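You operate a simulated robot arm through the tools that you are given. There is no shell and no other tool. Be economical: measure what you need, move in short steps, check, and stop when the job is done.

The job below is to be done with a simulated two-armed robot. You get a single attempt, and the scene is never put back.

## Task
On the top of the beech table, fold the white hand towel in half.

The check looks at the end state, three seconds after you hand in, the way a careful person would. Anything else that was tipped, shoved, dropped, spilled or broken makes it a failure. Flat cloth is picked up by pressing the open fingertips on it (5 to 10 N) and closing them slowly along it; thin cloth reads only 2 to 8 mm in the jaws.

## Robot
Two 7-joint arms with two-finger parallel grippers on one trunk, on a base that drives. Base frame: it is fixed to the floor where the robot stands at the start and does not move with it; the origin is under the middle of the robot, x ahead of it, y to its left, z up. Units: m, degrees, N and s.
The left shoulder is at the start at [0.07, 0.134, 1.126], the right one opposite. Places, roughly: top of the beech table [0.6, 0.1, 0.8]. Payload 1.57 kg a hand.
Tool frame (each hand has its own): the origin (TCP) lies between the finger pads and is the grasp point; the fingertips stand 0.03 m ahead of it; z points along the fingers, y is the line along which they close. Largest opening 0.08 m; finger width 0.017, thickness 0.012; the body of the gripper, 0.04 by 0.082 m, starts 0.08 m behind the TCP.
Orientation is told as [roll, pitch, yaw] about the base's x, y, z axes, in that order, counted from this pose: with the fingers straight down and closing along the base's y, the tool's x points along the base's -x, its y along +y and its z along -z.

## Interface
- The arms move only by the tool nudge_tool. It takes "left_targets", "right_targets" or both (then of equal length, played together; a hand with none holds still); each is a list of rows, each an object of numbers (a shift or turn left out is 0, a gripper value left out holds the last): "x", "y", "z": the shift along the base's x, y, z in m; "ax", "ay", "az": the turn, a rotation vector about the base's x, y, z in degrees; "hand": the gripper command, from -1 (fully open) to 1 (shut), values between in proportion. In form: [{"x": .., "y": .., "z": .., "ax": .., "ay": .., "az": .., "hand": ..}, ...]. A call has 1 to 8 rows; each row shifts and turns the commanded pose from where the row before left it. Each row takes 0.2 s and may step no farther than 0.05 m and 8.6 degrees from the row before; otherwise, or with a gripper value out of range, the whole call is refused. Where a pose cannot be reached the arm comes as near as it can. A force on the tool above 40 N (or 10 N above the force at the start of the call, whichever is more), or a blocked arm, ends the call early, and 0.2 s more pass. Each finger travels about 0.153 m/s and halts on what it meets, pressing with about 24 N; the grip force reading is that of the motor and also rises with nothing between the fingers. The clock runs only during rows and for 0.2 s after the last one: add rows that do not move to give the fingers time. The reply holds the time, the measured pose of the TCP, the force on the tool along the base axes, the opening and the grip force, in the units named above and with some noise.
- Cameras (640 x 400 px; columns grow to the right, rows downward): "scene" is now at [0.132, -0.0066, 1.3399]; the picture's right is [-0.08, -1.00, 0.00], its down [-0.69, 0.06, -0.72] and it looks along [0.72, -0.06, -0.69] (base axes); focal length 265 px, centre (320, 200). "left" rides on the left gripper at [-0.032, 0, -0.078] in its tool frame; the picture's right is [0.00, -1.00, 0.00], its down [0.97, 0.00, -0.24] and it looks along [0.24, 0.00, 0.97] (tool axes); focal length 218 px, centre (320, 200). "right" rides on the right gripper at [-0.032, 0, -0.078] in its tool frame; the picture's right is [0.00, -1.00, 0.00], its down [0.97, 0.00, -0.24] and it looks along [0.24, 0.00, 0.97] (tool axes); focal length 218 px, centre (320, 200). There is no depth. A picture from a camera that has moved, and an enlarged one, comes with that camera's place and axes in the base frame and with its lens.
- grab_frame(camera): a new picture of that camera. No time passes.
- raise_lower(by): slides the trunk up (or, below 0, down) by that many m; the arms and the scene camera ride with it, the base frame stays. It gives what a move gives, with no picture.
- steer(legs): drives the robot by 1 to 6 legs, each [ahead, left, turn to the left] in m, m and degrees, along the robot's own axes; the way and the turn of a leg run together, so that a leg with both is an arc; at most 1.5 m and 180 degrees a leg. The arms and the cameras ride along, it lands a little off, and it stops where it bumps. It gives what a move gives.
- turn_head(pan, tilt): turns the head with the scene camera to pan (to the left, within 86 degrees either way) and tilt (down, from -29 to 69), counted from straight ahead of the robot. It gives what a move gives.
- inspect(camera, box): a new picture of the part [left, top, right, bottom] of that camera's present view, enlarged. No time passes.
- hand_in(): hands the job in; it is judged then, once.

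Work in short steps. Places have to be worked out from the pictures, the camera data and where the tool is seen: move nearer, look again, correct. Check each grasp and each placing, and mend what went wrong. You have 120 turns and 88 pictures in all, those below and enlarged ones among them. Open the grippers and draw the arms clear of the work before you hand the job in, unless the task says otherwise; then end with one line.

The tools are called as name(argument=value, ...) on one line, values as JSON. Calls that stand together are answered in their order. nudge_tool: Moves the arms, as the interface text tells. Its arguments: {"type":"object","properties":{"left_targets":{"type":"array","items":{"type":"object","properties":{"x":{"type":"number"},"y":{"type":"number"},"z":{"type":"number"},"ax":{"type":"number"},"ay":{"type":"number"},"az":{"type":"number"},"hand":{"type":"number"}}}},"right_targets":{"type":"array","items":{"type":"object","properties":{"x":{"type":"number"},"y":{"type":"number"},"z":{"type":"number"},"ax":{"type":"number"},"ay":{"type":"number"},"az":{"type":"number"},"hand":{"type":"number"}}}}},"required":[]} The other tools are called the same way: raise_lower (by) slides the trunk up or down; steer (legs) drives the base; turn_head (pan, tilt) turns the head that bears the scene camera; grab_frame (camera) takes a picture; inspect (camera, box) takes an enlarged picture of a part of a camera's view; hand_in () hands the job in.

At the start:

```text
time_s: 0.0
left_eef_pos: [0.5027, 0.1919, 1.0364]
left_ee_rot: [0.0, 0.0, 0.0]
left_wrist_force: [-0.3, 0.1, 0.5]
left_opening: 0.0803
left_grasp_force: 0.1
right_eef_pos: [0.4307, -0.173, 1.0623]
right_ee_rot: [0.1, 0.0, 0.1]
right_wrist_force: [1.1, 0.3, -0.5]
right_opening: 0.08
right_grasp_force: 0.0
trunk travel left (down, up): [-0.7, 0.24]
robot x, y, heading: [-0.0022, -0.0022, 0.1]
head pan, tilt: [-4.8, 43.9]
```

scene: 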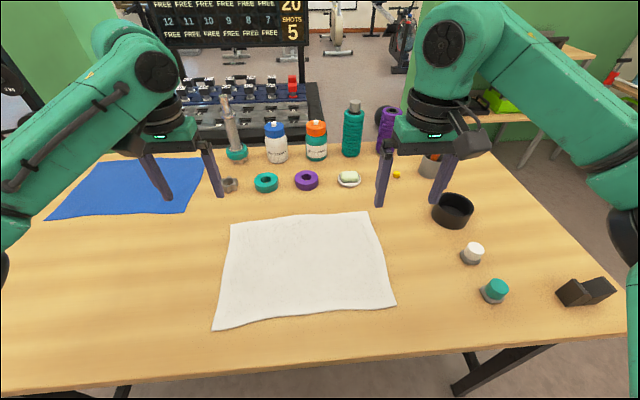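
right: 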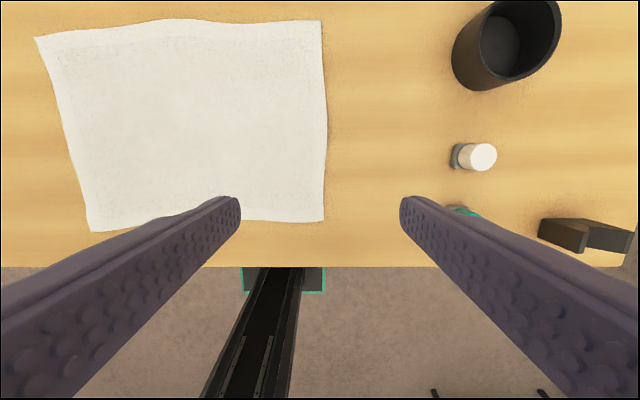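
left: 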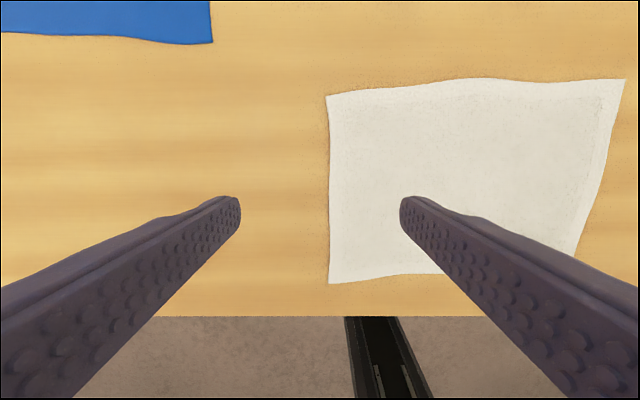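

Towel corners come out at about: far-left (0.65, 0.21), far-right (0.66, -0.19), near-left (0.36, 0.20), near-right (0.38, -0.195). My plan is to fold the far edge over to the near edge with both hands. I'll look down first to see how much room the base has in front of the table.

turn_head(pan=0, tilt=66)

grab_frame(camera="scene")

```text
time_s: 0.9
left_eef_pos: [0.5038, 0.1912, 1.0363]
left_ee_rot: [0.0, 0.0, 0.0]
left_wrist_force: [-0.3, -0.5, 0.5]
left_opening: 0.08
left_grasp_force: 0.0
right_eef_pos: [0.4325, -0.1733, 1.0628]
right_ee_rot: [0.0, -0.1, 0.1]
right_wrist_force: [0.3, 0.2, 0.7]
right_opening: 0.0798
right_grasp_force: 0.1
trunk travel left (down, up): [-0.7, 0.24]
robot x, y, heading: [0.0005, 0.003, 0.1]
head pan, tilt: [0.0, 66.0]
```

```text
84 pictures are left
camera scene: at [0.1096, 0.0003, 1.3122], right [0.0, -1.0, 0.0], down [-0.91, 0.0, -0.41], along [0.41, 0.0, -0.91], focal length 265 px, centre (320, 200)
```

scene: 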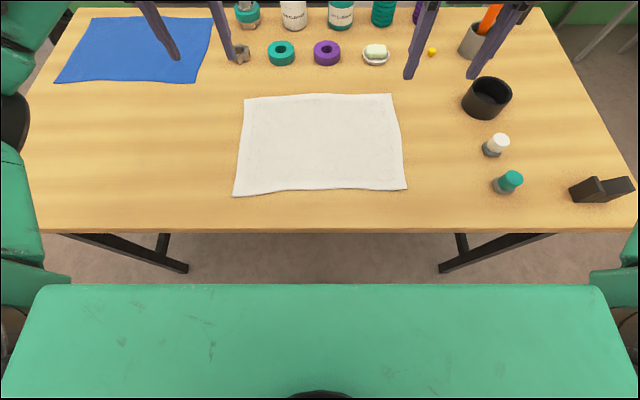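

The corners agree with my first estimate, and the table's near edge is at x≈0.28. I'll drive ahead 0.07 m so the far corners are within reach.

steer(legs=[[0.07, 0, 0]])

```text
time_s: 1.9
left_eef_pos: [0.5705, 0.1917, 1.0364]
left_ee_rot: [0.0, -0.1, 0.2]
left_wrist_force: [-0.5, 0.0, -0.2]
left_opening: 0.0802
left_grasp_force: 0.1
right_eef_pos: [0.4986, -0.1733, 1.0637]
right_ee_rot: [0.0, -0.2, 0.0]
right_wrist_force: [0.1, 0.0, -0.9]
right_opening: 0.08
right_grasp_force: 0.0
trunk travel left (down, up): [-0.7, 0.24]
robot x, y, heading: [0.0698, 0.0007, 0.2]
head pan, tilt: [0.0, 66.0]
```

Now I'll bring both hands above the far edge, inside each corner, with the jaws about 5 cm open.

nudge_tool(left_targets=[{"x": 0.0125, "y": -0.005, "z": -0.031, "hand": -0.25}, {"x": 0.0125, "y": -0.005, "z": -0.031}, {"x": 0.0125, "y": -0.005, "z": -0.031}, {"x": 0.0125, "y": -0.005, "z": -0.031}, {"x": 0.0125, "y": -0.005, "z": -0.031}, {"x": 0.0125, "y": -0.005, "z": -0.031}, {}], right_targets=[{"x": 0.0258, "y": 0.0025, "z": -0.0355, "hand": -0.25}, {"x": 0.0258, "y": 0.0025, "z": -0.0355}, {"x": 0.0258, "y": 0.0025, "z": -0.0355}, {"x": 0.0258, "y": 0.0025, "z": -0.0355}, {"x": 0.0258, "y": 0.0025, "z": -0.0355}, {"x": 0.0258, "y": 0.0025, "z": -0.0355}, {}])

grab_frame(camera="scene")

grab_frame(camera="left")

grab_frame(camera="right")

```text
time_s: 3.5
left_eef_pos: [0.6479, 0.1615, 0.8504]
left_ee_rot: [0.0, -0.1, 0.0]
left_wrist_force: [1.3, 0.2, -0.1]
left_opening: 0.05
left_grasp_force: 0.1
right_eef_pos: [0.6559, -0.1554, 0.8501]
right_ee_rot: [0.0, -0.3, 0.2]
right_wrist_force: [0.5, -0.1, 9.7]
right_opening: 0.0501
right_grasp_force: 0.0
trunk travel left (down, up): [-0.7, 0.24]
robot x, y, heading: [0.0696, -0.0012, 0.1]
head pan, tilt: [0.0, 66.0]
```

```text
83 pictures are left
camera scene: at [0.1769, 0.0009, 1.3125], right [0.0, -1.0, 0.0], down [-0.91, 0.0, -0.41], along [0.41, 0.0, -0.91], focal length 265 px, centre (320, 200)
```

scene: 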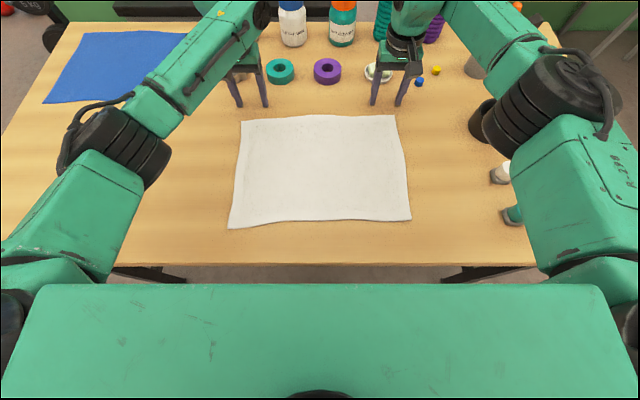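

```text
82 pictures are left
camera left: at [0.68, 0.163, 0.9273], right [0.0, -1.0, 0.0], down [-0.97, 0.0, 0.24], along [-0.24, 0.0, -0.97], focal length 218 px, centre (320, 200)
```

left: 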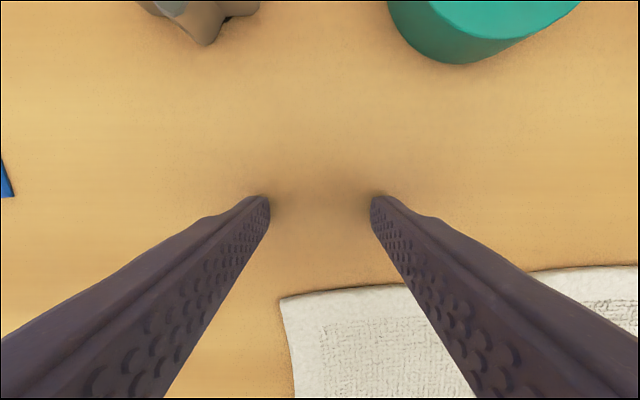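

```text
81 pictures are left
camera right: at [0.6862, -0.1557, 0.927], right [0.0, -1.0, 0.0], down [-0.97, 0.0, 0.24], along [-0.24, 0.0, -0.97], focal length 218 px, centre (320, 200)
```

right: 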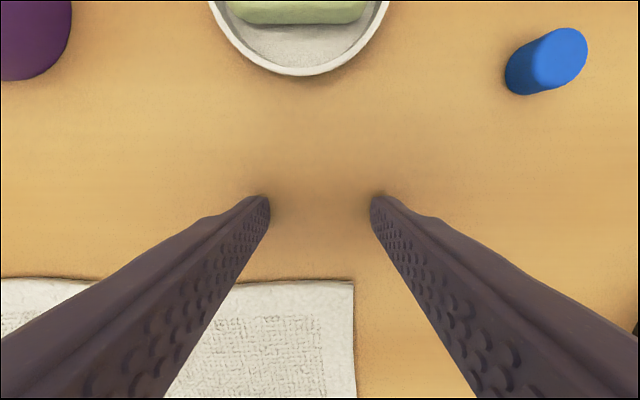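

The two views triangulate to a table surface at z≈0.82, not 0.77, and the right fingertips are already touching it with 9.7 N. That puts the far corners at about (0.598, 0.185) and (0.613, -0.175). I'll lift and move back over the edge.

nudge_tool(left_targets=[{"z": 0.03}, {"x": -0.03, "y": -0.008}, {"x": -0.03, "y": -0.008}, {}], right_targets=[{"z": 0.03}, {"x": -0.028, "y": 0.008}, {"x": -0.028, "y": 0.008}, {}])

grab_frame(camera="left")

grab_frame(camera="right")

```text
time_s: 4.5
left_eef_pos: [0.5882, 0.1465, 0.879]
left_ee_rot: [0.0, 0.0, 0.0]
left_wrist_force: [0.6, 0.2, -0.1]
left_opening: 0.0499
left_grasp_force: 0.1
right_eef_pos: [0.5982, -0.141, 0.8779]
right_ee_rot: [0.0, 0.1, 0.0]
right_wrist_force: [0.9, -0.6, 0.3]
right_opening: 0.05
right_grasp_force: 0.0
trunk travel left (down, up): [-0.7, 0.24]
robot x, y, heading: [0.0694, 0.0034, -0.0]
head pan, tilt: [0.0, 66.0]
```

```text
80 pictures are left
camera left: at [0.6215, 0.1466, 0.9562], right [0.0, -1.0, 0.0], down [-0.97, 0.0, 0.24], along [-0.24, 0.0, -0.97], focal length 218 px, centre (320, 200)
```

left: 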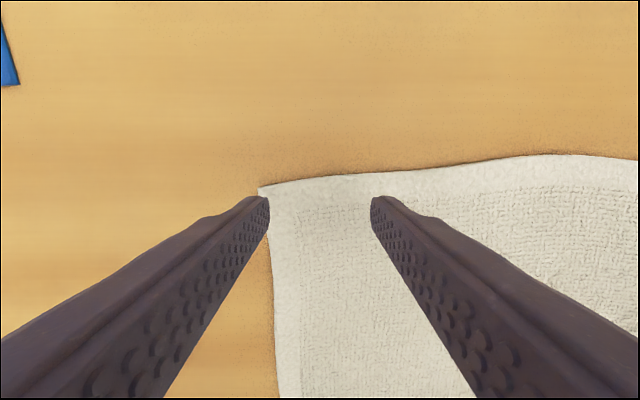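

```text
79 pictures are left
camera right: at [0.6309, -0.1409, 0.9554], right [0.0, -1.0, 0.0], down [-0.97, 0.0, 0.24], along [-0.24, 0.0, -0.97], focal length 218 px, centre (320, 200)
```

right: 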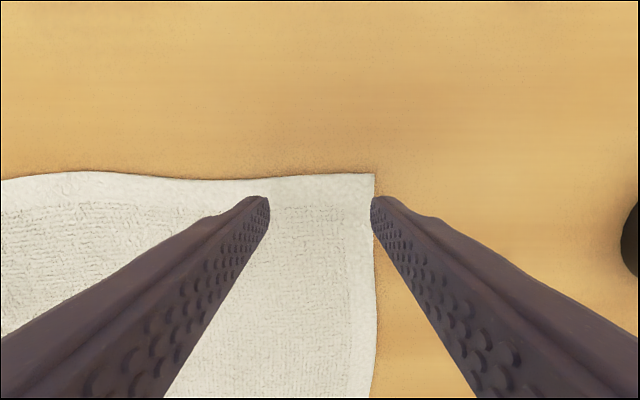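

The corners are at (0.596, 0.185) and (0.614, -0.175). I'll shift both hands slightly inward so all the fingertips land on cloth, then go down nearly to contact.

nudge_tool(left_targets=[{"y": -0.011}, {"z": -0.02}, {"z": -0.006}, {"z": -0.002}, {}], right_targets=[{"y": 0.013, "x": 0.004}, {"z": -0.02}, {"z": -0.005}, {"z": -0.002}, {}])

```text
time_s: 5.7
left_eef_pos: [0.587, 0.1352, 0.8535]
left_ee_rot: [0.0, -0.2, 0.1]
left_wrist_force: [1.7, 0.3, 6.2]
left_opening: 0.0499
left_grasp_force: 0.1
right_eef_pos: [0.6026, -0.1293, 0.8536]
right_ee_rot: [-0.1, -0.2, 0.1]
right_wrist_force: [2.7, 0.3, 8.3]
right_opening: 0.0499
right_grasp_force: 0.0
trunk travel left (down, up): [-0.7, 0.24]
robot x, y, heading: [0.0674, 0.0016, 0.1]
head pan, tilt: [0.0, 66.0]
```

The presses read 6 N and 8 N, both in the right range. Now I'll close slowly along the cloth.

nudge_tool(left_targets=[{"hand": -0.1}, {"hand": 0.05}, {"hand": 0.2}, {"hand": 0.35}, {"hand": 0.5}, {"hand": 0.65}, {"hand": 0.8}, {"hand": 1}], right_targets=[{"hand": -0.1}, {"hand": 0.05}, {"hand": 0.2}, {"hand": 0.35}, {"hand": 0.5}, {"hand": 0.65}, {"hand": 0.8}, {"hand": 1}])

grab_frame(camera="left")

grab_frame(camera="right")

```text
time_s: 7.5
left_eef_pos: [0.5859, 0.1336, 0.8543]
left_ee_rot: [0.0, 0.0, 0.1]
left_wrist_force: [-0.1, -4.7, 6.2]
left_opening: 0.0044
left_grasp_force: 24.6
right_eef_pos: [0.6011, -0.1283, 0.8527]
right_ee_rot: [0.0, -0.2, 0.0]
right_wrist_force: [0.3, 3.7, 7.5]
right_opening: 0.0044
right_grasp_force: 24.1
trunk travel left (down, up): [-0.7, 0.24]
robot x, y, heading: [0.0664, -0.0002, 0.0]
head pan, tilt: [0.0, 66.0]
```

```text
78 pictures are left
camera left: at [0.619, 0.135, 0.9306], right [0.0, -1.0, 0.0], down [-0.97, 0.0, 0.24], along [-0.24, 0.0, -0.97], focal length 218 px, centre (320, 200)
```

left: 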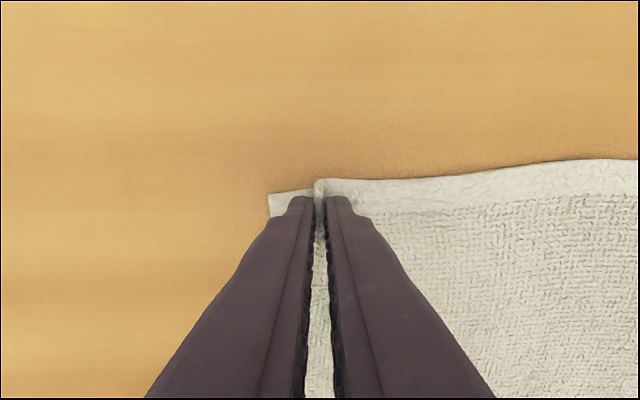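

```text
77 pictures are left
camera right: at [0.6328, -0.1283, 0.9303], right [0.0, -1.0, 0.0], down [-0.97, 0.0, 0.24], along [-0.24, 0.0, -0.97], focal length 218 px, centre (320, 200)
```

right: 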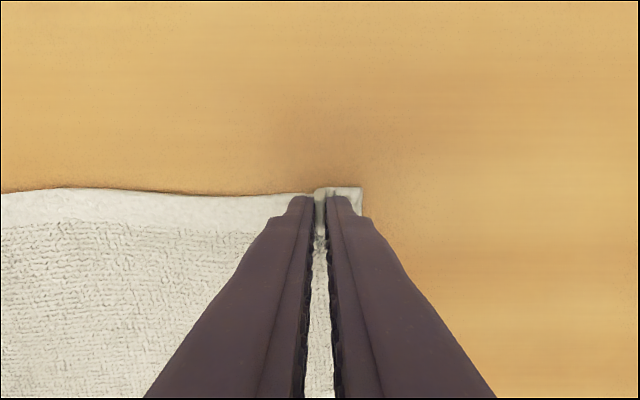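

Both jaws hold cloth, each reading 4.4 mm. I'll lift the edge along an arc toward the fold line and pitch the fingers forward so the edge turns over.

nudge_tool(left_targets=[{"z": 0.025}, {"x": -0.006, "z": 0.014, "ay": -8.5}, {"x": -0.009, "z": 0.012, "ay": -8.5}, {"x": -0.011, "z": 0.01, "ay": -8.5}, {"x": -0.012, "z": 0.008, "ay": -8.5}, {"x": -0.014, "z": 0.006, "ay": -8.5}, {"x": -0.014, "z": 0.005, "ay": -8.5}, {"x": -0.014, "z": 0.005, "ay": -8.5}], right_targets=[{"z": 0.025}, {"x": -0.006, "z": 0.014, "ay": -8.5}, {"x": -0.009, "z": 0.012, "ay": -8.5}, {"x": -0.011, "z": 0.01, "ay": -8.5}, {"x": -0.012, "z": 0.008, "ay": -8.5}, {"x": -0.014, "z": 0.006, "ay": -8.5}, {"x": -0.014, "z": 0.005, "ay": -8.5}, {"x": -0.014, "z": 0.005, "ay": -8.5}])

grab_frame(camera="scene")

```text
time_s: 9.3
left_eef_pos: [0.5054, 0.1338, 0.9381]
left_ee_rot: [-0.2, -59.8, 0.1]
left_wrist_force: [-0.5, -4.8, -0.5]
left_opening: 0.0043
left_grasp_force: 23.8
right_eef_pos: [0.5227, -0.1291, 0.938]
right_ee_rot: [0.2, -59.7, 0.1]
right_wrist_force: [0.7, 4.6, 0.0]
right_opening: 0.0043
right_grasp_force: 23.5
trunk travel left (down, up): [-0.7, 0.24]
robot x, y, heading: [0.0713, 0.0011, -0.3]
head pan, tilt: [0.0, 66.0]
```

```text
76 pictures are left
camera scene: at [0.176, 0.0003, 1.3124], right [0.0, -1.0, 0.0], down [-0.91, 0.0, -0.41], along [0.41, 0.0, -0.91], focal length 265 px, centre (320, 200)
```

scene: 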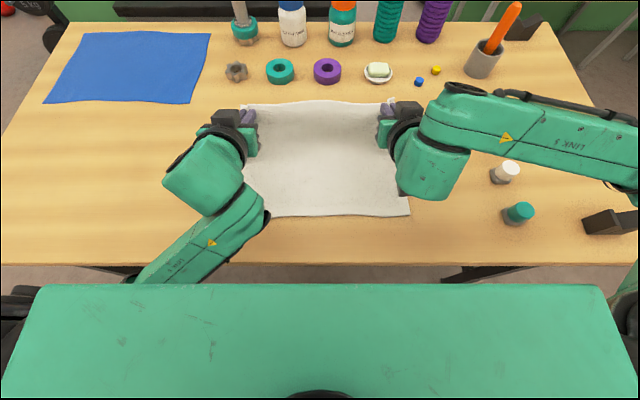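

The edge is lifted and turned, and the near half stayed put. I'll drive back 0.12 m to carry the edge over the fold line.

steer(legs=[[-0.12, 0, 0]])

grab_frame(camera="scene")

```text
time_s: 10.5
left_eef_pos: [0.3879, 0.134, 0.9366]
left_ee_rot: [-0.1, -59.5, 0.0]
left_wrist_force: [0.5, -4.8, -0.5]
left_opening: 0.0041
left_grasp_force: 23.1
right_eef_pos: [0.4028, -0.1293, 0.937]
right_ee_rot: [-0.1, -59.5, 0.1]
right_wrist_force: [-0.1, 5.2, 0.4]
right_opening: 0.0046
right_grasp_force: 24.3
trunk travel left (down, up): [-0.7, 0.24]
robot x, y, heading: [-0.0519, -0.0015, 0.2]
head pan, tilt: [0.0, 66.0]
```

```text
75 pictures are left
camera scene: at [0.0583, 0.0002, 1.3121], right [0.0, -1.0, 0.0], down [-0.91, 0.0, -0.41], along [0.41, 0.0, -0.91], focal length 265 px, centre (320, 200)
```

scene: 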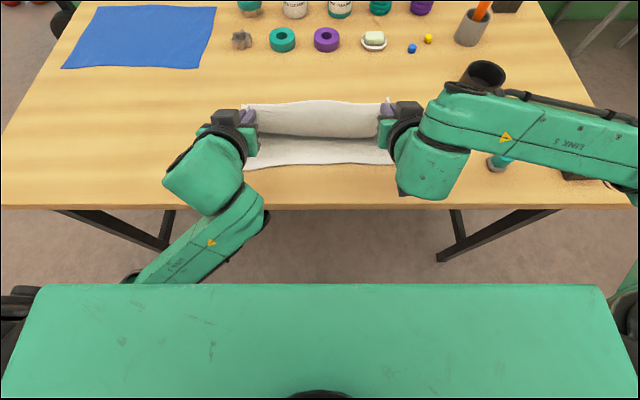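

The fold is forming, with the near edge at x≈0.352 on the left and 0.366 on the right. The tips are at x≈0.414 and 0.429, z≈0.92, so I'll lower along the arc by most of the remaining distance.

nudge_tool(left_targets=[{"x": -0.012, "z": -0.008}, {"x": -0.011, "z": -0.01}, {"x": -0.009, "z": -0.013}, {"x": -0.008, "z": -0.015}, {"x": -0.006, "z": -0.015}, {"x": -0.004, "z": -0.015}, {}], right_targets=[{"x": -0.012, "z": -0.008}, {"x": -0.011, "z": -0.01}, {"x": -0.009, "z": -0.013}, {"x": -0.008, "z": -0.015}, {"x": -0.006, "z": -0.015}, {"x": -0.004, "z": -0.015}, {}])

grab_frame(camera="scene")

grab_frame(camera="left")

grab_frame(camera="right")

```text
time_s: 12.1
left_eef_pos: [0.3359, 0.1347, 0.8612]
left_ee_rot: [-0.2, -59.5, -0.1]
left_wrist_force: [0.5, -5.8, -0.9]
left_opening: 0.0042
left_grasp_force: 23.7
right_eef_pos: [0.3525, -0.131, 0.8615]
right_ee_rot: [0.1, -59.5, 0.1]
right_wrist_force: [0.9, 5.6, 0.3]
right_opening: 0.004
right_grasp_force: 23.8
trunk travel left (down, up): [-0.7, 0.24]
robot x, y, heading: [-0.0544, -0.005, 0.0]
head pan, tilt: [0.0, 66.0]
```

```text
74 pictures are left
camera scene: at [0.0573, -0.0002, 1.3122], right [0.0, -1.0, 0.0], down [-0.91, 0.0, -0.41], along [0.41, 0.0, -0.91], focal length 265 px, centre (320, 200)
```

scene: 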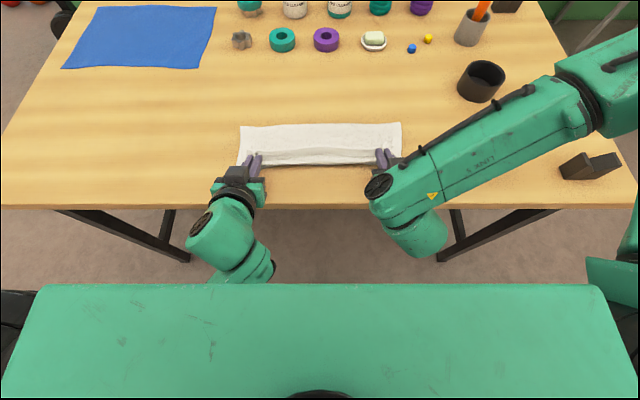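

```text
73 pictures are left
camera left: at [0.2868, 0.1345, 0.9273], right [0.0, -1.0, 0.0], down [-0.7, 0.0, -0.71], along [0.71, 0.0, -0.7], focal length 218 px, centre (320, 200)
```

left: 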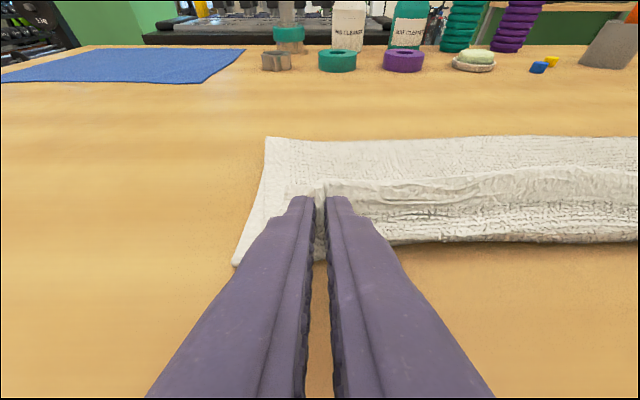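

```text
72 pictures are left
camera right: at [0.3013, -0.1296, 0.9279], right [0.0, -1.0, 0.0], down [-0.7, 0.0, -0.72], along [0.72, 0.0, -0.7], focal length 218 px, centre (320, 200)
```

right: 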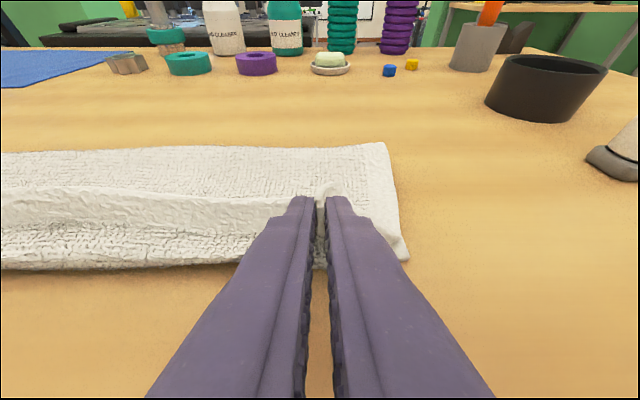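

The fold line sits at x≈0.468. I'll enlarge the view to see how the upper layer's edge lies against the near edge.

inspect(camera="scene", box=[220, 110, 420, 200])

inspect(camera="left", box=[220, 120, 640, 280])

```text
3.20 times, centred on (320, 155) of scene
camera zoom: at [0.0573, -0.0002, 1.3122], right [0.0, -1.0, 0.0], down [-0.91, 0.0, -0.41], along [0.41, 0.0, -0.91], focal length 848 px, centre (320, 344)
```

zoom: 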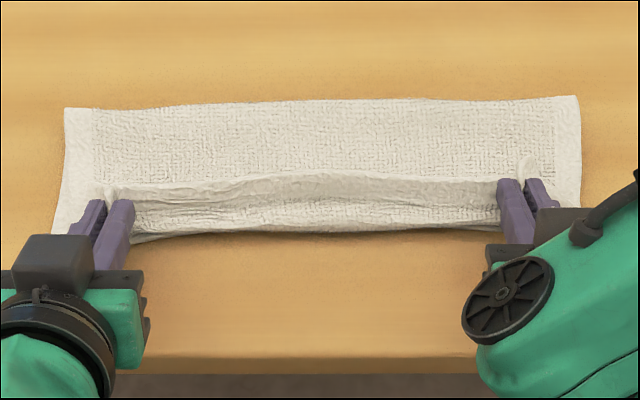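

```text
1.52 times, centred on (430, 200) of left
camera zoom: at [0.2868, 0.1345, 0.9273], right [0.0, -1.0, 0.0], down [-0.7, 0.0, -0.71], along [0.71, 0.0, -0.7], focal length 333 px, centre (152, 200)
```

zoom: 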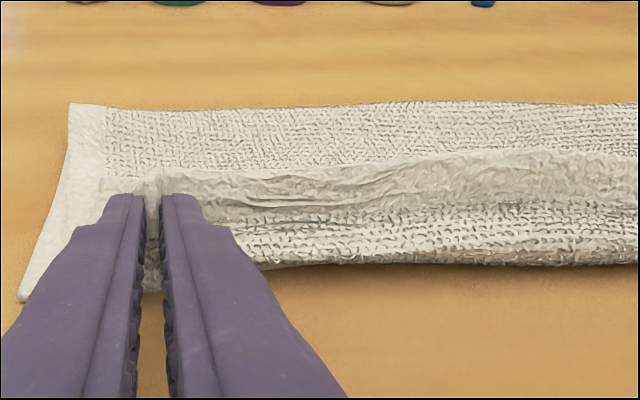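

The fold is correct, but the last few cm of the upper layer curl upward at the grips because the edge still stands up and forward. I'll pitch the fingers to almost horizontal, pull the edge slightly nearer and lower it.

nudge_tool(left_targets=[{"x": -0.006, "z": -0.004, "ay": -7}, {"x": -0.006, "z": -0.005, "ay": -7}, {"x": -0.006, "z": -0.006, "ay": -7}, {"x": -0.005, "z": -0.006, "ay": -7}, {"z": -0.003}, {}], right_targets=[{"x": -0.006, "z": -0.004, "ay": -7}, {"x": -0.006, "z": -0.005, "ay": -7}, {"x": -0.006, "z": -0.006, "ay": -7}, {"x": -0.005, "z": -0.006, "ay": -7}, {"z": -0.003}, {}])

inspect(camera="scene", box=[220, 110, 420, 235])

grab_frame(camera="left")

```text
time_s: 13.5
left_eef_pos: [0.3131, 0.1349, 0.8374]
left_ee_rot: [-0.5, -87.7, 0.5]
left_wrist_force: [0.0, 2.1, 9.3]
left_opening: 0.0041
left_grasp_force: 24.2
right_eef_pos: [0.363, -0.0766, 0.8748]
right_ee_rot: [-0.7, -87.4, 0.5]
right_wrist_force: [0.3, 0.0, 0.1]
right_opening: 0.0043
right_grasp_force: 23.7
right hand out of reach, approached as far as the arm can: row 2, 3, 4
trunk travel left (down, up): [-0.7, 0.24]
robot x, y, heading: [-0.0536, -0.0028, -0.0]
head pan, tilt: [0.0, 66.0]
```

```text
3.20 times, centred on (320, 172) of scene
camera zoom: at [0.0564, 0.0004, 1.3124], right [0.0, -1.0, 0.0], down [-0.91, 0.0, -0.41], along [0.41, 0.0, -0.91], focal length 848 px, centre (320, 288)
```

zoom: 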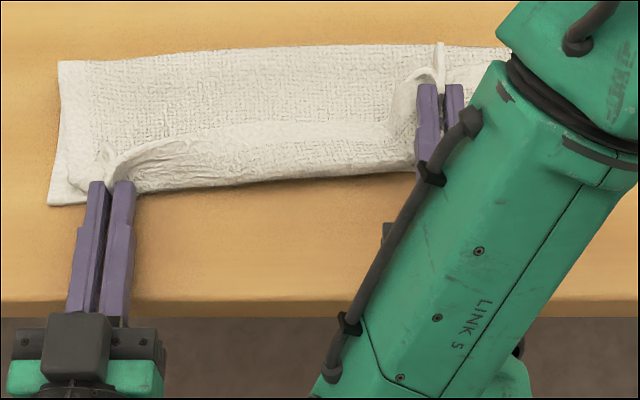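

```text
68 pictures are left
camera left: at [0.2381, 0.1347, 0.8723], right [0.0, -1.0, 0.0], down [-0.28, 0.0, -0.96], along [0.96, 0.0, -0.28], focal length 218 px, centre (320, 200)
```

left: 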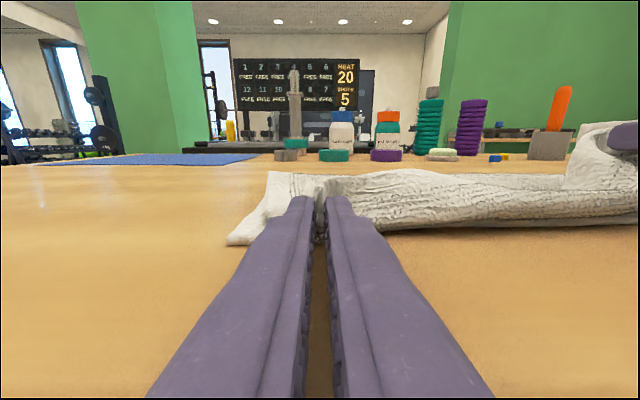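

The right arm couldn't reach the near-horizontal pitch and drifted inward to y≈-0.077. I'll reverse its move to get back to the 60° pose.

nudge_tool(right_targets=[{"z": 0.009}, {"x": 0.005, "z": 0.006, "ay": 7}, {"x": 0.006, "z": 0.005, "ay": 7}, {"x": 0.006, "z": 0.004, "ay": 7}, {"x": 0.006, "ay": 7}, {}])

grab_frame(camera="scene")

```text
time_s: 14.9
left_eef_pos: [0.3136, 0.1339, 0.837]
left_ee_rot: [-0.9, -87.5, 1.0]
left_wrist_force: [1.5, 2.1, 11.0]
left_opening: 0.0041
left_grasp_force: 23.9
right_eef_pos: [0.3853, -0.0782, 0.8961]
right_ee_rot: [-0.3, -59.5, 0.1]
right_wrist_force: [0.8, -0.3, -0.4]
right_opening: 0.004
right_grasp_force: 23.5
trunk travel left (down, up): [-0.7, 0.24]
robot x, y, heading: [-0.0513, -0.0003, -0.0]
head pan, tilt: [0.0, 66.0]
```

```text
67 pictures are left
camera scene: at [0.0563, 0.0004, 1.3123], right [0.0, -1.0, 0.0], down [-0.91, 0.0, -0.41], along [0.41, 0.0, -0.91], focal length 265 px, centre (320, 200)
```

scene: 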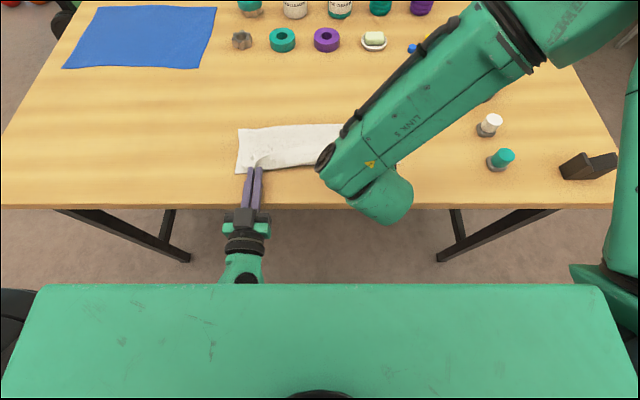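

The commanded pose had been clipped, so the right hand is now at (0.385, -0.078, 0.896). I'll move it back out to its corner and ease the left hand's 11 N press.

nudge_tool(right_targets=[{"y": -0.02}, {"y": -0.02, "x": -0.008}, {"y": -0.014, "x": -0.011, "z": -0.01}, {"x": -0.011, "z": -0.01}, {"x": -0.008, "z": -0.011}, {"z": -0.008}, {}], left_targets=[{"z": 0.004}, {}, {}, {}, {}, {}, {}])

grab_frame(camera="scene")

grab_frame(camera="right")

```text
time_s: 16.5
left_eef_pos: [0.3145, 0.134, 0.8418]
left_ee_rot: [-1.0, -87.5, 1.0]
left_wrist_force: [0.4, -8.8, 1.0]
left_opening: 0.0043
left_grasp_force: 24.2
right_eef_pos: [0.3469, -0.1314, 0.8576]
right_ee_rot: [-0.2, -59.5, 0.0]
right_wrist_force: [0.4, 8.3, 3.5]
right_opening: 0.0046
right_grasp_force: 24.2
trunk travel left (down, up): [-0.7, 0.24]
robot x, y, heading: [-0.0488, -0.0009, 0.1]
head pan, tilt: [0.0, 66.0]
```

```text
66 pictures are left
camera scene: at [0.057, 0.0005, 1.3123], right [0.0, -1.0, 0.0], down [-0.91, 0.0, -0.41], along [0.41, 0.0, -0.91], focal length 265 px, centre (320, 200)
```

scene: 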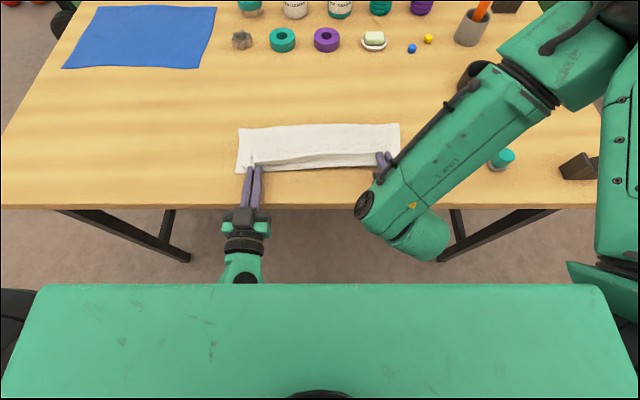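

```text
65 pictures are left
camera right: at [0.2962, -0.1308, 0.9237], right [0.0, -1.0, 0.0], down [-0.7, 0.0, -0.72], along [0.72, 0.0, -0.7], focal length 218 px, centre (320, 200)
```

right: 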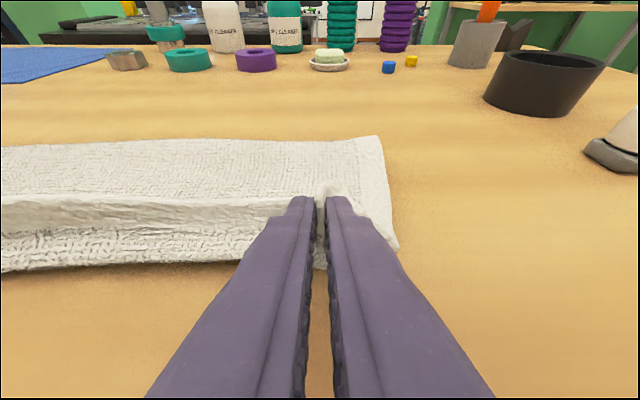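

The right grip sits a bit high and forward. I'll pull the right tip about 2 cm nearer and 1 cm lower to draw out the curl.

nudge_tool(right_targets=[{"x": -0.008, "z": -0.003}, {"x": -0.008, "z": -0.004}, {"x": -0.007, "z": -0.004}, {}], left_targets=[{"x": -0.003}, {"x": -0.002, "z": -0.003}, {"x": -0.002, "z": -0.001}, {}])

inspect(camera="scene", box=[220, 110, 420, 235])

grab_frame(camera="right")

```text
time_s: 17.5
left_eef_pos: [0.305, 0.1349, 0.8382]
left_ee_rot: [-2.0, -87.5, 1.9]
left_wrist_force: [3.0, -10.1, 4.6]
left_opening: 0.0041
left_grasp_force: 24.3
right_eef_pos: [0.3239, -0.1324, 0.8499]
right_ee_rot: [-0.1, -60.2, 0.0]
right_wrist_force: [9.0, 8.8, 30.2]
right_opening: 0.0044
right_grasp_force: 24.0
trunk travel left (down, up): [-0.7, 0.24]
robot x, y, heading: [-0.0484, 0.0028, -0.1]
head pan, tilt: [0.0, 66.0]
```

```text
3.20 times, centred on (320, 172) of scene
camera zoom: at [0.0554, 0.0011, 1.3127], right [0.0, -1.0, 0.0], down [-0.91, 0.0, -0.41], along [0.41, 0.0, -0.91], focal length 848 px, centre (320, 288)
```

zoom: 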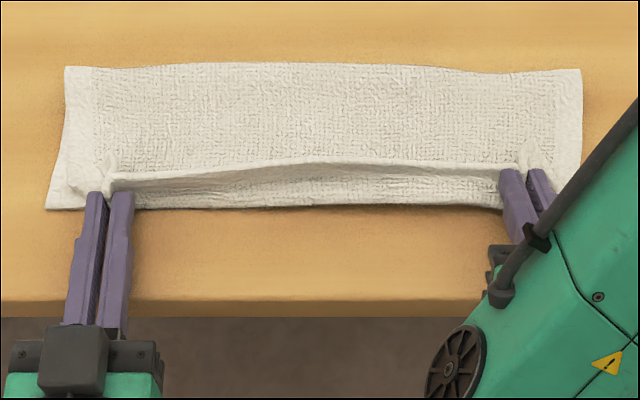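

```text
63 pictures are left
camera right: at [0.273, -0.1306, 0.9148], right [0.0, -1.0, 0.0], down [-0.69, 0.0, -0.72], along [0.72, 0.0, -0.69], focal length 218 px, centre (320, 200)
```

right: 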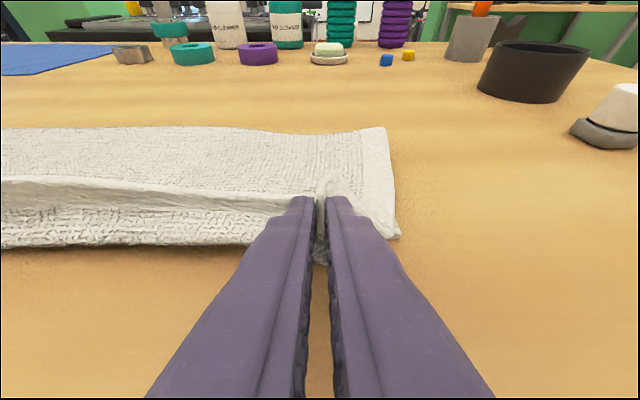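

The towel slid about 2 cm nearer as a whole, which does no harm: the fold is at x≈0.449 and the near edge at ≈0.334. The layers line up, with only the hem strip standing. I'll ease the right hand's 30 N press, release and back out along the fingers, then flatten the strip from the far side.

nudge_tool(right_targets=[{"z": 0.004}, {"hand": 0.6}, {"hand": 0.3}, {}, {"x": -0.017, "z": 0.01}, {"x": -0.017, "z": 0.015}, {"z": 0.03}, {"z": 0.04}], left_targets=[{"z": 0.001}, {"hand": 0.6}, {"hand": 0.3}, {}, {"x": -0.02}, {"x": -0.02, "z": 0.0}, {"x": -0.01, "z": 0.03}, {"z": 0.04}])

grab_frame(camera="scene")

grab_frame(camera="left")

```text
time_s: 19.3
left_eef_pos: [0.2567, 0.1348, 0.902]
left_ee_rot: [-0.8, -87.5, 0.7]
left_wrist_force: [0.8, 0.0, 0.4]
left_opening: 0.028
left_grasp_force: 0.1
right_eef_pos: [0.2722, -0.1215, 0.8452]
right_ee_rot: [1.9, -48.8, -4.2]
right_wrist_force: [-1.6, 1.9, 7.7]
right_opening: 0.0246
right_grasp_force: 0.1
right hand out of reach, approached as far as the arm can: row 6, 7, 8
trunk travel left (down, up): [-0.7, 0.24]
robot x, y, heading: [-0.0518, -0.0022, 0.0]
head pan, tilt: [0.0, 66.0]
stopped in row 8 (right hand): the arm was blocked; the commanded pose is now the measured one
```

```text
62 pictures are left
camera scene: at [0.0553, -0.0001, 1.3125], right [0.0, -1.0, 0.0], down [-0.91, 0.0, -0.41], along [0.41, 0.0, -0.91], focal length 265 px, centre (320, 200)
```

scene: 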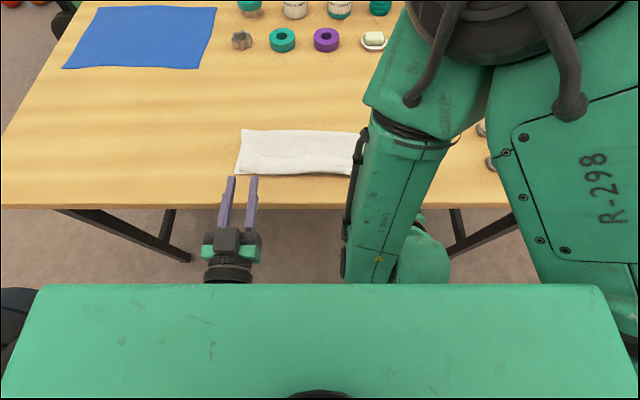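

```text
61 pictures are left
camera left: at [0.1798, 0.1355, 0.937], right [0.0, -1.0, 0.0], down [-0.28, 0.0, -0.96], along [0.96, 0.0, -0.28], focal length 218 px, centre (320, 200)
```

left: 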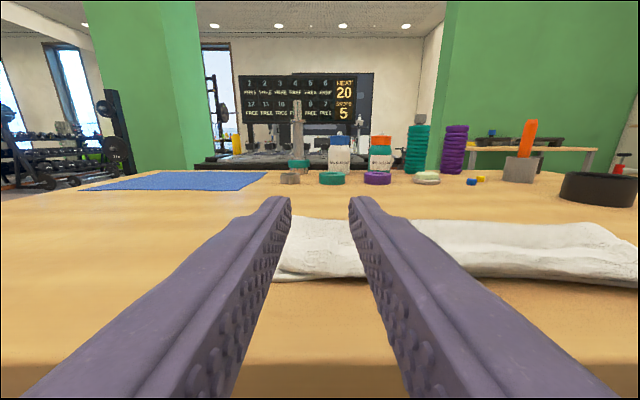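

Both hands have let go, but the right arm is cramped close to the body. I'll lift it a little ahead and tilt it back toward vertical, where it has room.

nudge_tool(right_targets=[{"z": 0.015}, {"z": 0.02, "y": -0.01}, {"z": 0.03, "y": -0.01}, {"z": 0.03, "ay": 8}, {}], left_targets=[{"z": 0.03}, {"z": 0.03}, {}, {}, {}])

grab_frame(camera="scene")

```text
time_s: 20.5
left_eef_pos: [0.2563, 0.1376, 0.9432]
left_ee_rot: [36.4, -85.9, -36.5]
left_wrist_force: [-0.4, 1.0, 0.1]
left_opening: 0.0281
left_grasp_force: 0.0
right_eef_pos: [0.286, -0.1014, 0.8866]
right_ee_rot: [0.7, -43.3, -2.7]
right_wrist_force: [0.8, 0.1, 0.4]
right_opening: 0.0279
right_grasp_force: 0.1
right hand out of reach, approached as far as the arm can: row 1, 2, 3, 4
trunk travel left (down, up): [-0.7, 0.24]
robot x, y, heading: [-0.0526, 0.0021, 0.1]
head pan, tilt: [0.0, 66.0]
```

```text
60 pictures are left
camera scene: at [0.0589, 0.0005, 1.312], right [0.0, -1.0, 0.0], down [-0.91, 0.0, -0.41], along [0.41, 0.0, -0.91], focal length 265 px, centre (320, 200)
```

scene: 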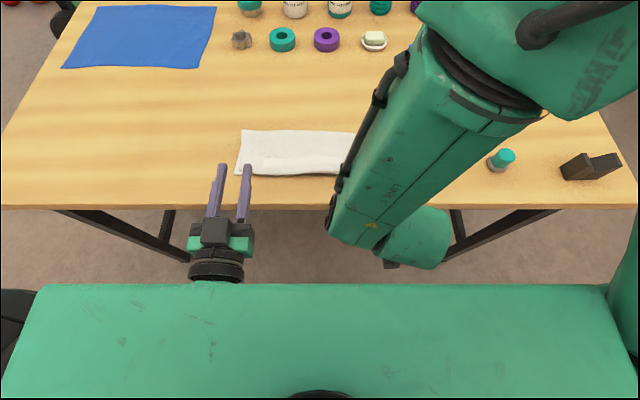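

The right hand is free of the cloth. I'll bring both hands up and tilt them back toward straight down, moving forward over the towel.

nudge_tool(right_targets=[{"x": 0.01, "z": 0.02}, {"x": 0.015, "z": 0.025, "ay": 8}, {"x": 0.02, "z": 0.025, "y": -0.01, "ay": 8}, {"x": 0.02, "z": 0.02, "y": -0.01, "ay": 8}, {"x": 0.02, "z": 0.02, "y": -0.01, "ay": 8}, {"x": 0.02, "ay": 8}, {"x": 0.02, "ay": 3}, {}], left_targets=[{"x": 0.01, "ay": 8}, {"x": 0.015, "z": 0.01, "ay": 8}, {"x": 0.015, "z": 0.01, "ay": 8}, {"x": 0.015, "z": 0.01, "ay": 8}, {"x": 0.015, "z": 0.01, "ay": 8}, {"x": 0.015, "ay": 8}, {"x": 0.015, "ay": 8}, {"x": 0.015, "ay": 8}])

grab_frame(camera="scene")

grab_frame(camera="right")

```text
time_s: 21.2
left_eef_pos: [0.2725, 0.094, 0.8505]
left_ee_rot: [10.9, -63.5, -13.0]
left_wrist_force: [0.5, 0.9, -0.2]
left_opening: 0.0278
left_grasp_force: 0.0
left hand out of reach, approached as far as the arm can: row 1, 2, 3
right_eef_pos: [0.3159, -0.1012, 0.932]
right_ee_rot: [0.1, -31.9, -2.5]
right_wrist_force: [-0.1, -0.2, 0.1]
right_opening: 0.0281
right_grasp_force: 0.0
right hand out of reach, approached as far as the arm can: row 2
trunk travel left (down, up): [-0.7, 0.24]
robot x, y, heading: [-0.0504, 0.0019, -0.1]
head pan, tilt: [0.0, 66.0]
stopped in row 3 (left hand): the arm was blocked; the commanded pose is now the measured one
```

```text
59 pictures are left
camera scene: at [0.0623, -0.0061, 1.3117], right [0.0, -1.0, 0.0], down [-0.92, 0.0, -0.4], along [0.4, 0.0, -0.92], focal length 265 px, centre (320, 200)
```

scene: 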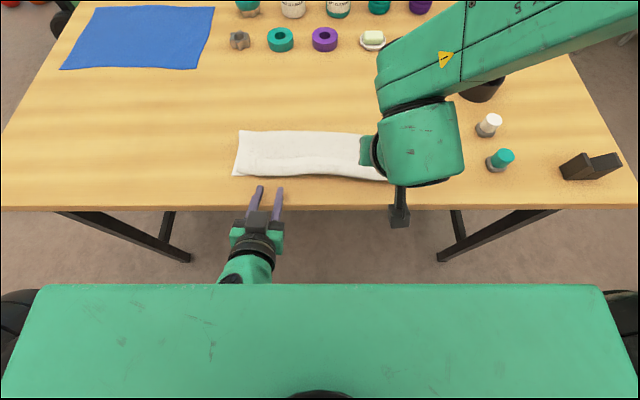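

```text
58 pictures are left
camera right: at [0.3012, -0.1005, 1.0135], right [-0.04, -1.0, 0.0], down [-0.95, 0.04, -0.31], along [0.31, -0.01, -0.95], focal length 218 px, centre (320, 200)
```

right: 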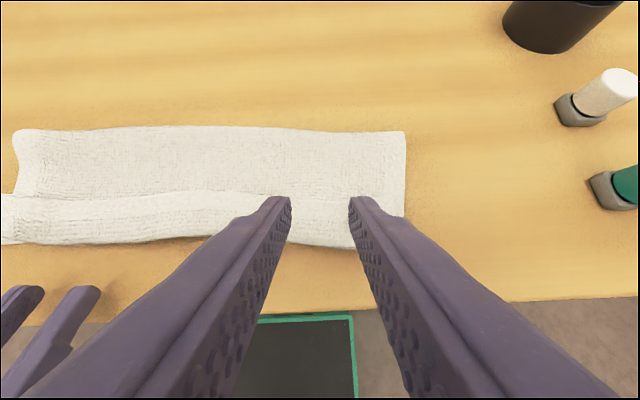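

The left arm is cramped near the table edge. The hands are off the cloth, so backing the base out 0.12 m will give both arms room.

steer(legs=[[-0.12, 0, 0]])

grab_frame(camera="scene")

```text
time_s: 22.4
left_eef_pos: [0.151, 0.0986, 0.852]
left_ee_rot: [10.2, -63.9, -12.5]
left_wrist_force: [0.2, -0.2, 0.2]
left_opening: 0.028
left_grasp_force: 0.2
right_eef_pos: [0.194, -0.0963, 0.9337]
right_ee_rot: [-0.2, -32.2, -2.4]
right_wrist_force: [0.2, 0.3, -0.3]
right_opening: 0.0279
right_grasp_force: 0.0
trunk travel left (down, up): [-0.7, 0.24]
robot x, y, heading: [-0.1721, 0.0018, 0.3]
head pan, tilt: [0.0, 66.0]
```

```text
57 pictures are left
camera scene: at [-0.0601, 0.0006, 1.3121], right [0.0, -1.0, 0.0], down [-0.91, 0.0, -0.41], along [0.41, 0.0, -0.91], focal length 265 px, centre (320, 200)
```

scene: 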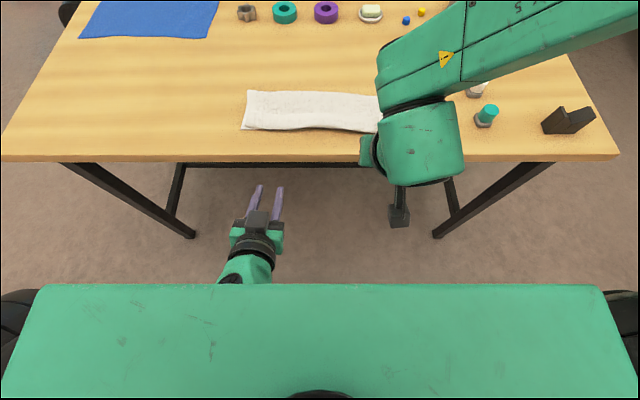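

There is room now. I'll raise the left hand and straighten both.

nudge_tool(left_targets=[{"z": 0.03, "y": 0.01, "x": 0.005}, {"z": 0.035, "y": 0.01, "x": 0.01}, {"z": 0.035, "y": 0.01, "x": 0.01, "ay": 8}, {"z": 0.03, "y": 0.01, "x": 0.015, "ay": 8}, {"z": 0.02, "y": 0.01, "x": 0.02, "ay": 8}, {"x": 0.02, "ay": 8}, {"x": 0.02, "ay": 8}, {"x": 0.02, "ay": 8}], right_targets=[{"z": 0.02, "x": 0.01}, {"z": 0.02, "x": 0.02, "y": -0.005}, {"z": 0.02, "x": 0.02, "y": -0.01, "ay": 7}, {"x": 0.03, "y": -0.01, "ay": 7}, {"x": 0.03, "y": -0.01, "ay": 7}, {"x": 0.03, "ay": 7}, {"x": 0.02, "ay": 4}, {}])

grab_frame(camera="scene")

```text
time_s: 23.1
left_eef_pos: [0.1354, 0.0912, 0.8266]
left_ee_rot: [13.4, -55.5, -18.8]
left_wrist_force: [-0.7, 0.4, 0.9]
left_opening: 0.0279
left_grasp_force: 0.1
left hand out of reach, approached as far as the arm can: row 2
right_eef_pos: [0.2206, -0.1015, 0.968]
right_ee_rot: [0.0, -32.2, -2.6]
right_wrist_force: [0.3, -0.1, 0.3]
right_opening: 0.0279
right_grasp_force: 0.1
trunk travel left (down, up): [-0.7, 0.24]
robot x, y, heading: [-0.1694, 0.0001, 0.0]
head pan, tilt: [0.0, 66.0]
stopped in row 2 (left hand): the arm was blocked; the commanded pose is now the measured one
```

```text
56 pictures are left
camera scene: at [-0.0604, -0.0008, 1.3121], right [0.0, -1.0, 0.0], down [-0.91, 0.0, -0.41], along [0.41, 0.0, -0.91], focal length 265 px, centre (320, 200)
```

scene: 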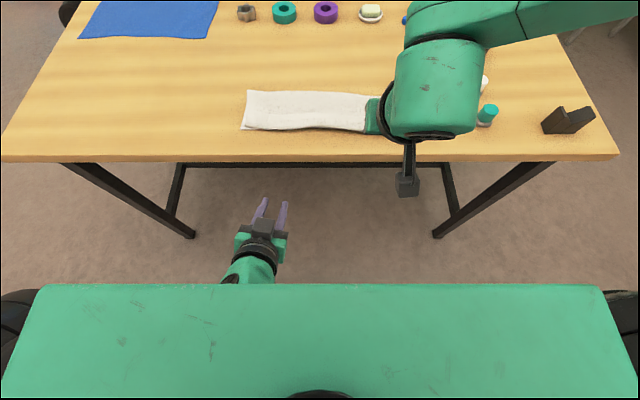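

The left arm is folded against its limits and needs space ahead of it. I'll back up another 0.2 m and extend it forward before raising.

steer(legs=[[-0.2, 0, 0]])

nudge_tool(left_targets=[{"x": 0.03}, {"x": 0.03, "y": 0.01}, {"x": 0.03, "y": 0.01}, {"x": 0.03, "y": 0.01, "z": 0.01}, {"x": 0.02, "z": 0.02, "y": 0.01}, {"z": 0.03}, {"z": 0.03}, {}])

grab_frame(camera="scene")

```text
time_s: 24.6
left_eef_pos: [-0.066, 0.0918, 0.8262]
left_ee_rot: [13.4, -55.5, -18.8]
left_wrist_force: [0.6, -0.1, -0.9]
left_opening: 0.028
left_grasp_force: 0.1
right_eef_pos: [0.0199, -0.1001, 0.9684]
right_ee_rot: [-0.2, -32.1, -2.4]
right_wrist_force: [-0.6, 0.2, 0.9]
right_opening: 0.0281
right_grasp_force: 0.1
trunk travel left (down, up): [-0.7, 0.24]
robot x, y, heading: [-0.3725, 0.0007, -0.0]
head pan, tilt: [0.0, 66.0]
```

```text
time_s: 26.4
left_eef_pos: [0.0755, 0.1337, 0.9159]
left_ee_rot: [13.4, -55.4, -18.9]
left_wrist_force: [-0.4, 0.3, 0.1]
left_opening: 0.0279
left_grasp_force: 0.1
right_eef_pos: [0.0202, -0.0992, 0.969]
right_ee_rot: [-0.1, -32.2, -2.4]
right_wrist_force: [-0.8, 0.6, -0.1]
right_opening: 0.0282
right_grasp_force: 0.2
trunk travel left (down, up): [-0.7, 0.24]
robot x, y, heading: [-0.3694, 0.0022, -0.0]
head pan, tilt: [0.0, 66.0]
```

```text
55 pictures are left
camera scene: at [-0.2607, 0.0007, 1.3122], right [0.0, -1.0, 0.0], down [-0.91, 0.0, -0.41], along [0.41, 0.0, -0.91], focal length 265 px, centre (320, 200)
```

scene: 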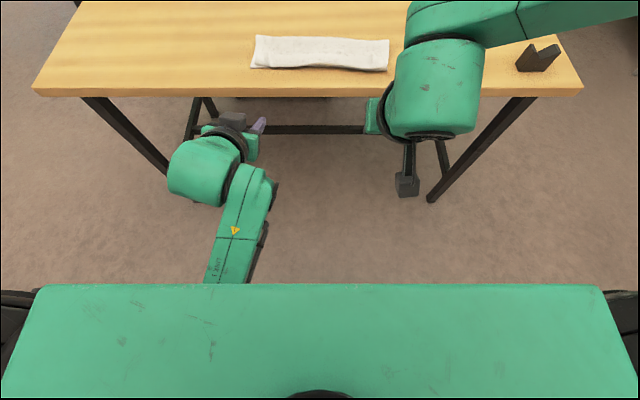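

Freed. I'll raise both hands well above table height and straighten the tools.

nudge_tool(left_targets=[{"z": 0.03, "x": 0.01}, {"z": 0.03, "x": 0.01, "y": 0.01, "ay": 8}, {"z": 0.03, "x": 0.01, "y": 0.01, "ay": 8}, {"z": 0.02, "y": 0.01, "ay": 8}, {"z": 0.01, "y": 0.01, "ay": 8}, {"ay": 8}, {"ay": 8}, {"ay": 7}], right_targets=[{"z": 0.01, "x": 0.02, "y": -0.01}, {"z": 0.01, "x": 0.02, "y": -0.01}, {"x": 0.02, "y": -0.01, "ay": 8}, {"x": 0.02, "y": -0.01, "ay": 8}, {"x": 0.02, "y": -0.01, "ay": 8}, {"x": 0.02, "ay": 8}, {"x": 0.02}, {}])

turn_head(pan=0, tilt=46)

grab_frame(camera="scene")

```text
time_s: 28.2
left_eef_pos: [0.1908, 0.1767, 0.9542]
left_ee_rot: [-2.1, -2.0, -10.8]
left_wrist_force: [0.2, 0.0, -0.1]
left_opening: 0.0282
left_grasp_force: 0.1
left hand out of reach, approached as far as the arm can: row 4, 5, 6, 7
right_eef_pos: [0.1605, -0.1496, 0.9877]
right_ee_rot: [-1.4, -0.1, -2.0]
right_wrist_force: [-0.4, -0.2, 1.0]
right_opening: 0.0285
right_grasp_force: 0.1
trunk travel left (down, up): [-0.7, 0.24]
robot x, y, heading: [-0.3694, 0.0002, -0.1]
head pan, tilt: [0.0, 66.0]
```

```text
time_s: 29.1
left_eef_pos: [0.1886, 0.1778, 0.9541]
left_ee_rot: [-1.9, -2.0, -10.6]
left_wrist_force: [0.1, 0.7, 0.3]
left_opening: 0.0278
left_grasp_force: 0.0
right_eef_pos: [0.1604, -0.1503, 0.9877]
right_ee_rot: [-1.4, -0.2, -2.0]
right_wrist_force: [0.6, -1.0, 0.2]
right_opening: 0.028
right_grasp_force: 0.1
trunk travel left (down, up): [-0.7, 0.24]
robot x, y, heading: [-0.3717, 0.0012, -0.1]
head pan, tilt: [0.0, 46.0]
```

```text
54 pictures are left
camera scene: at [-0.2394, 0.0005, 1.3368], right [0.0, -1.0, 0.0], down [-0.72, 0.0, -0.69], along [0.69, 0.0, -0.72], focal length 265 px, centre (320, 200)
```

scene: 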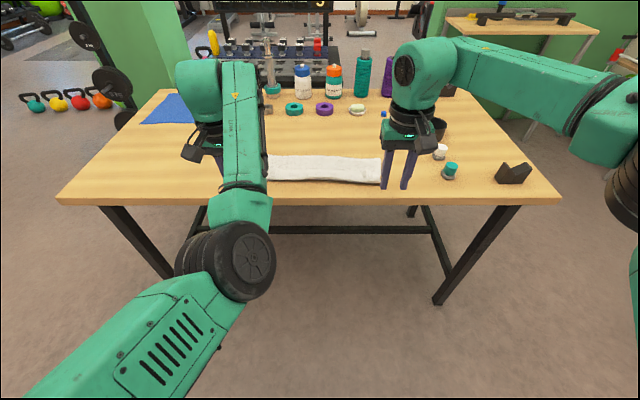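

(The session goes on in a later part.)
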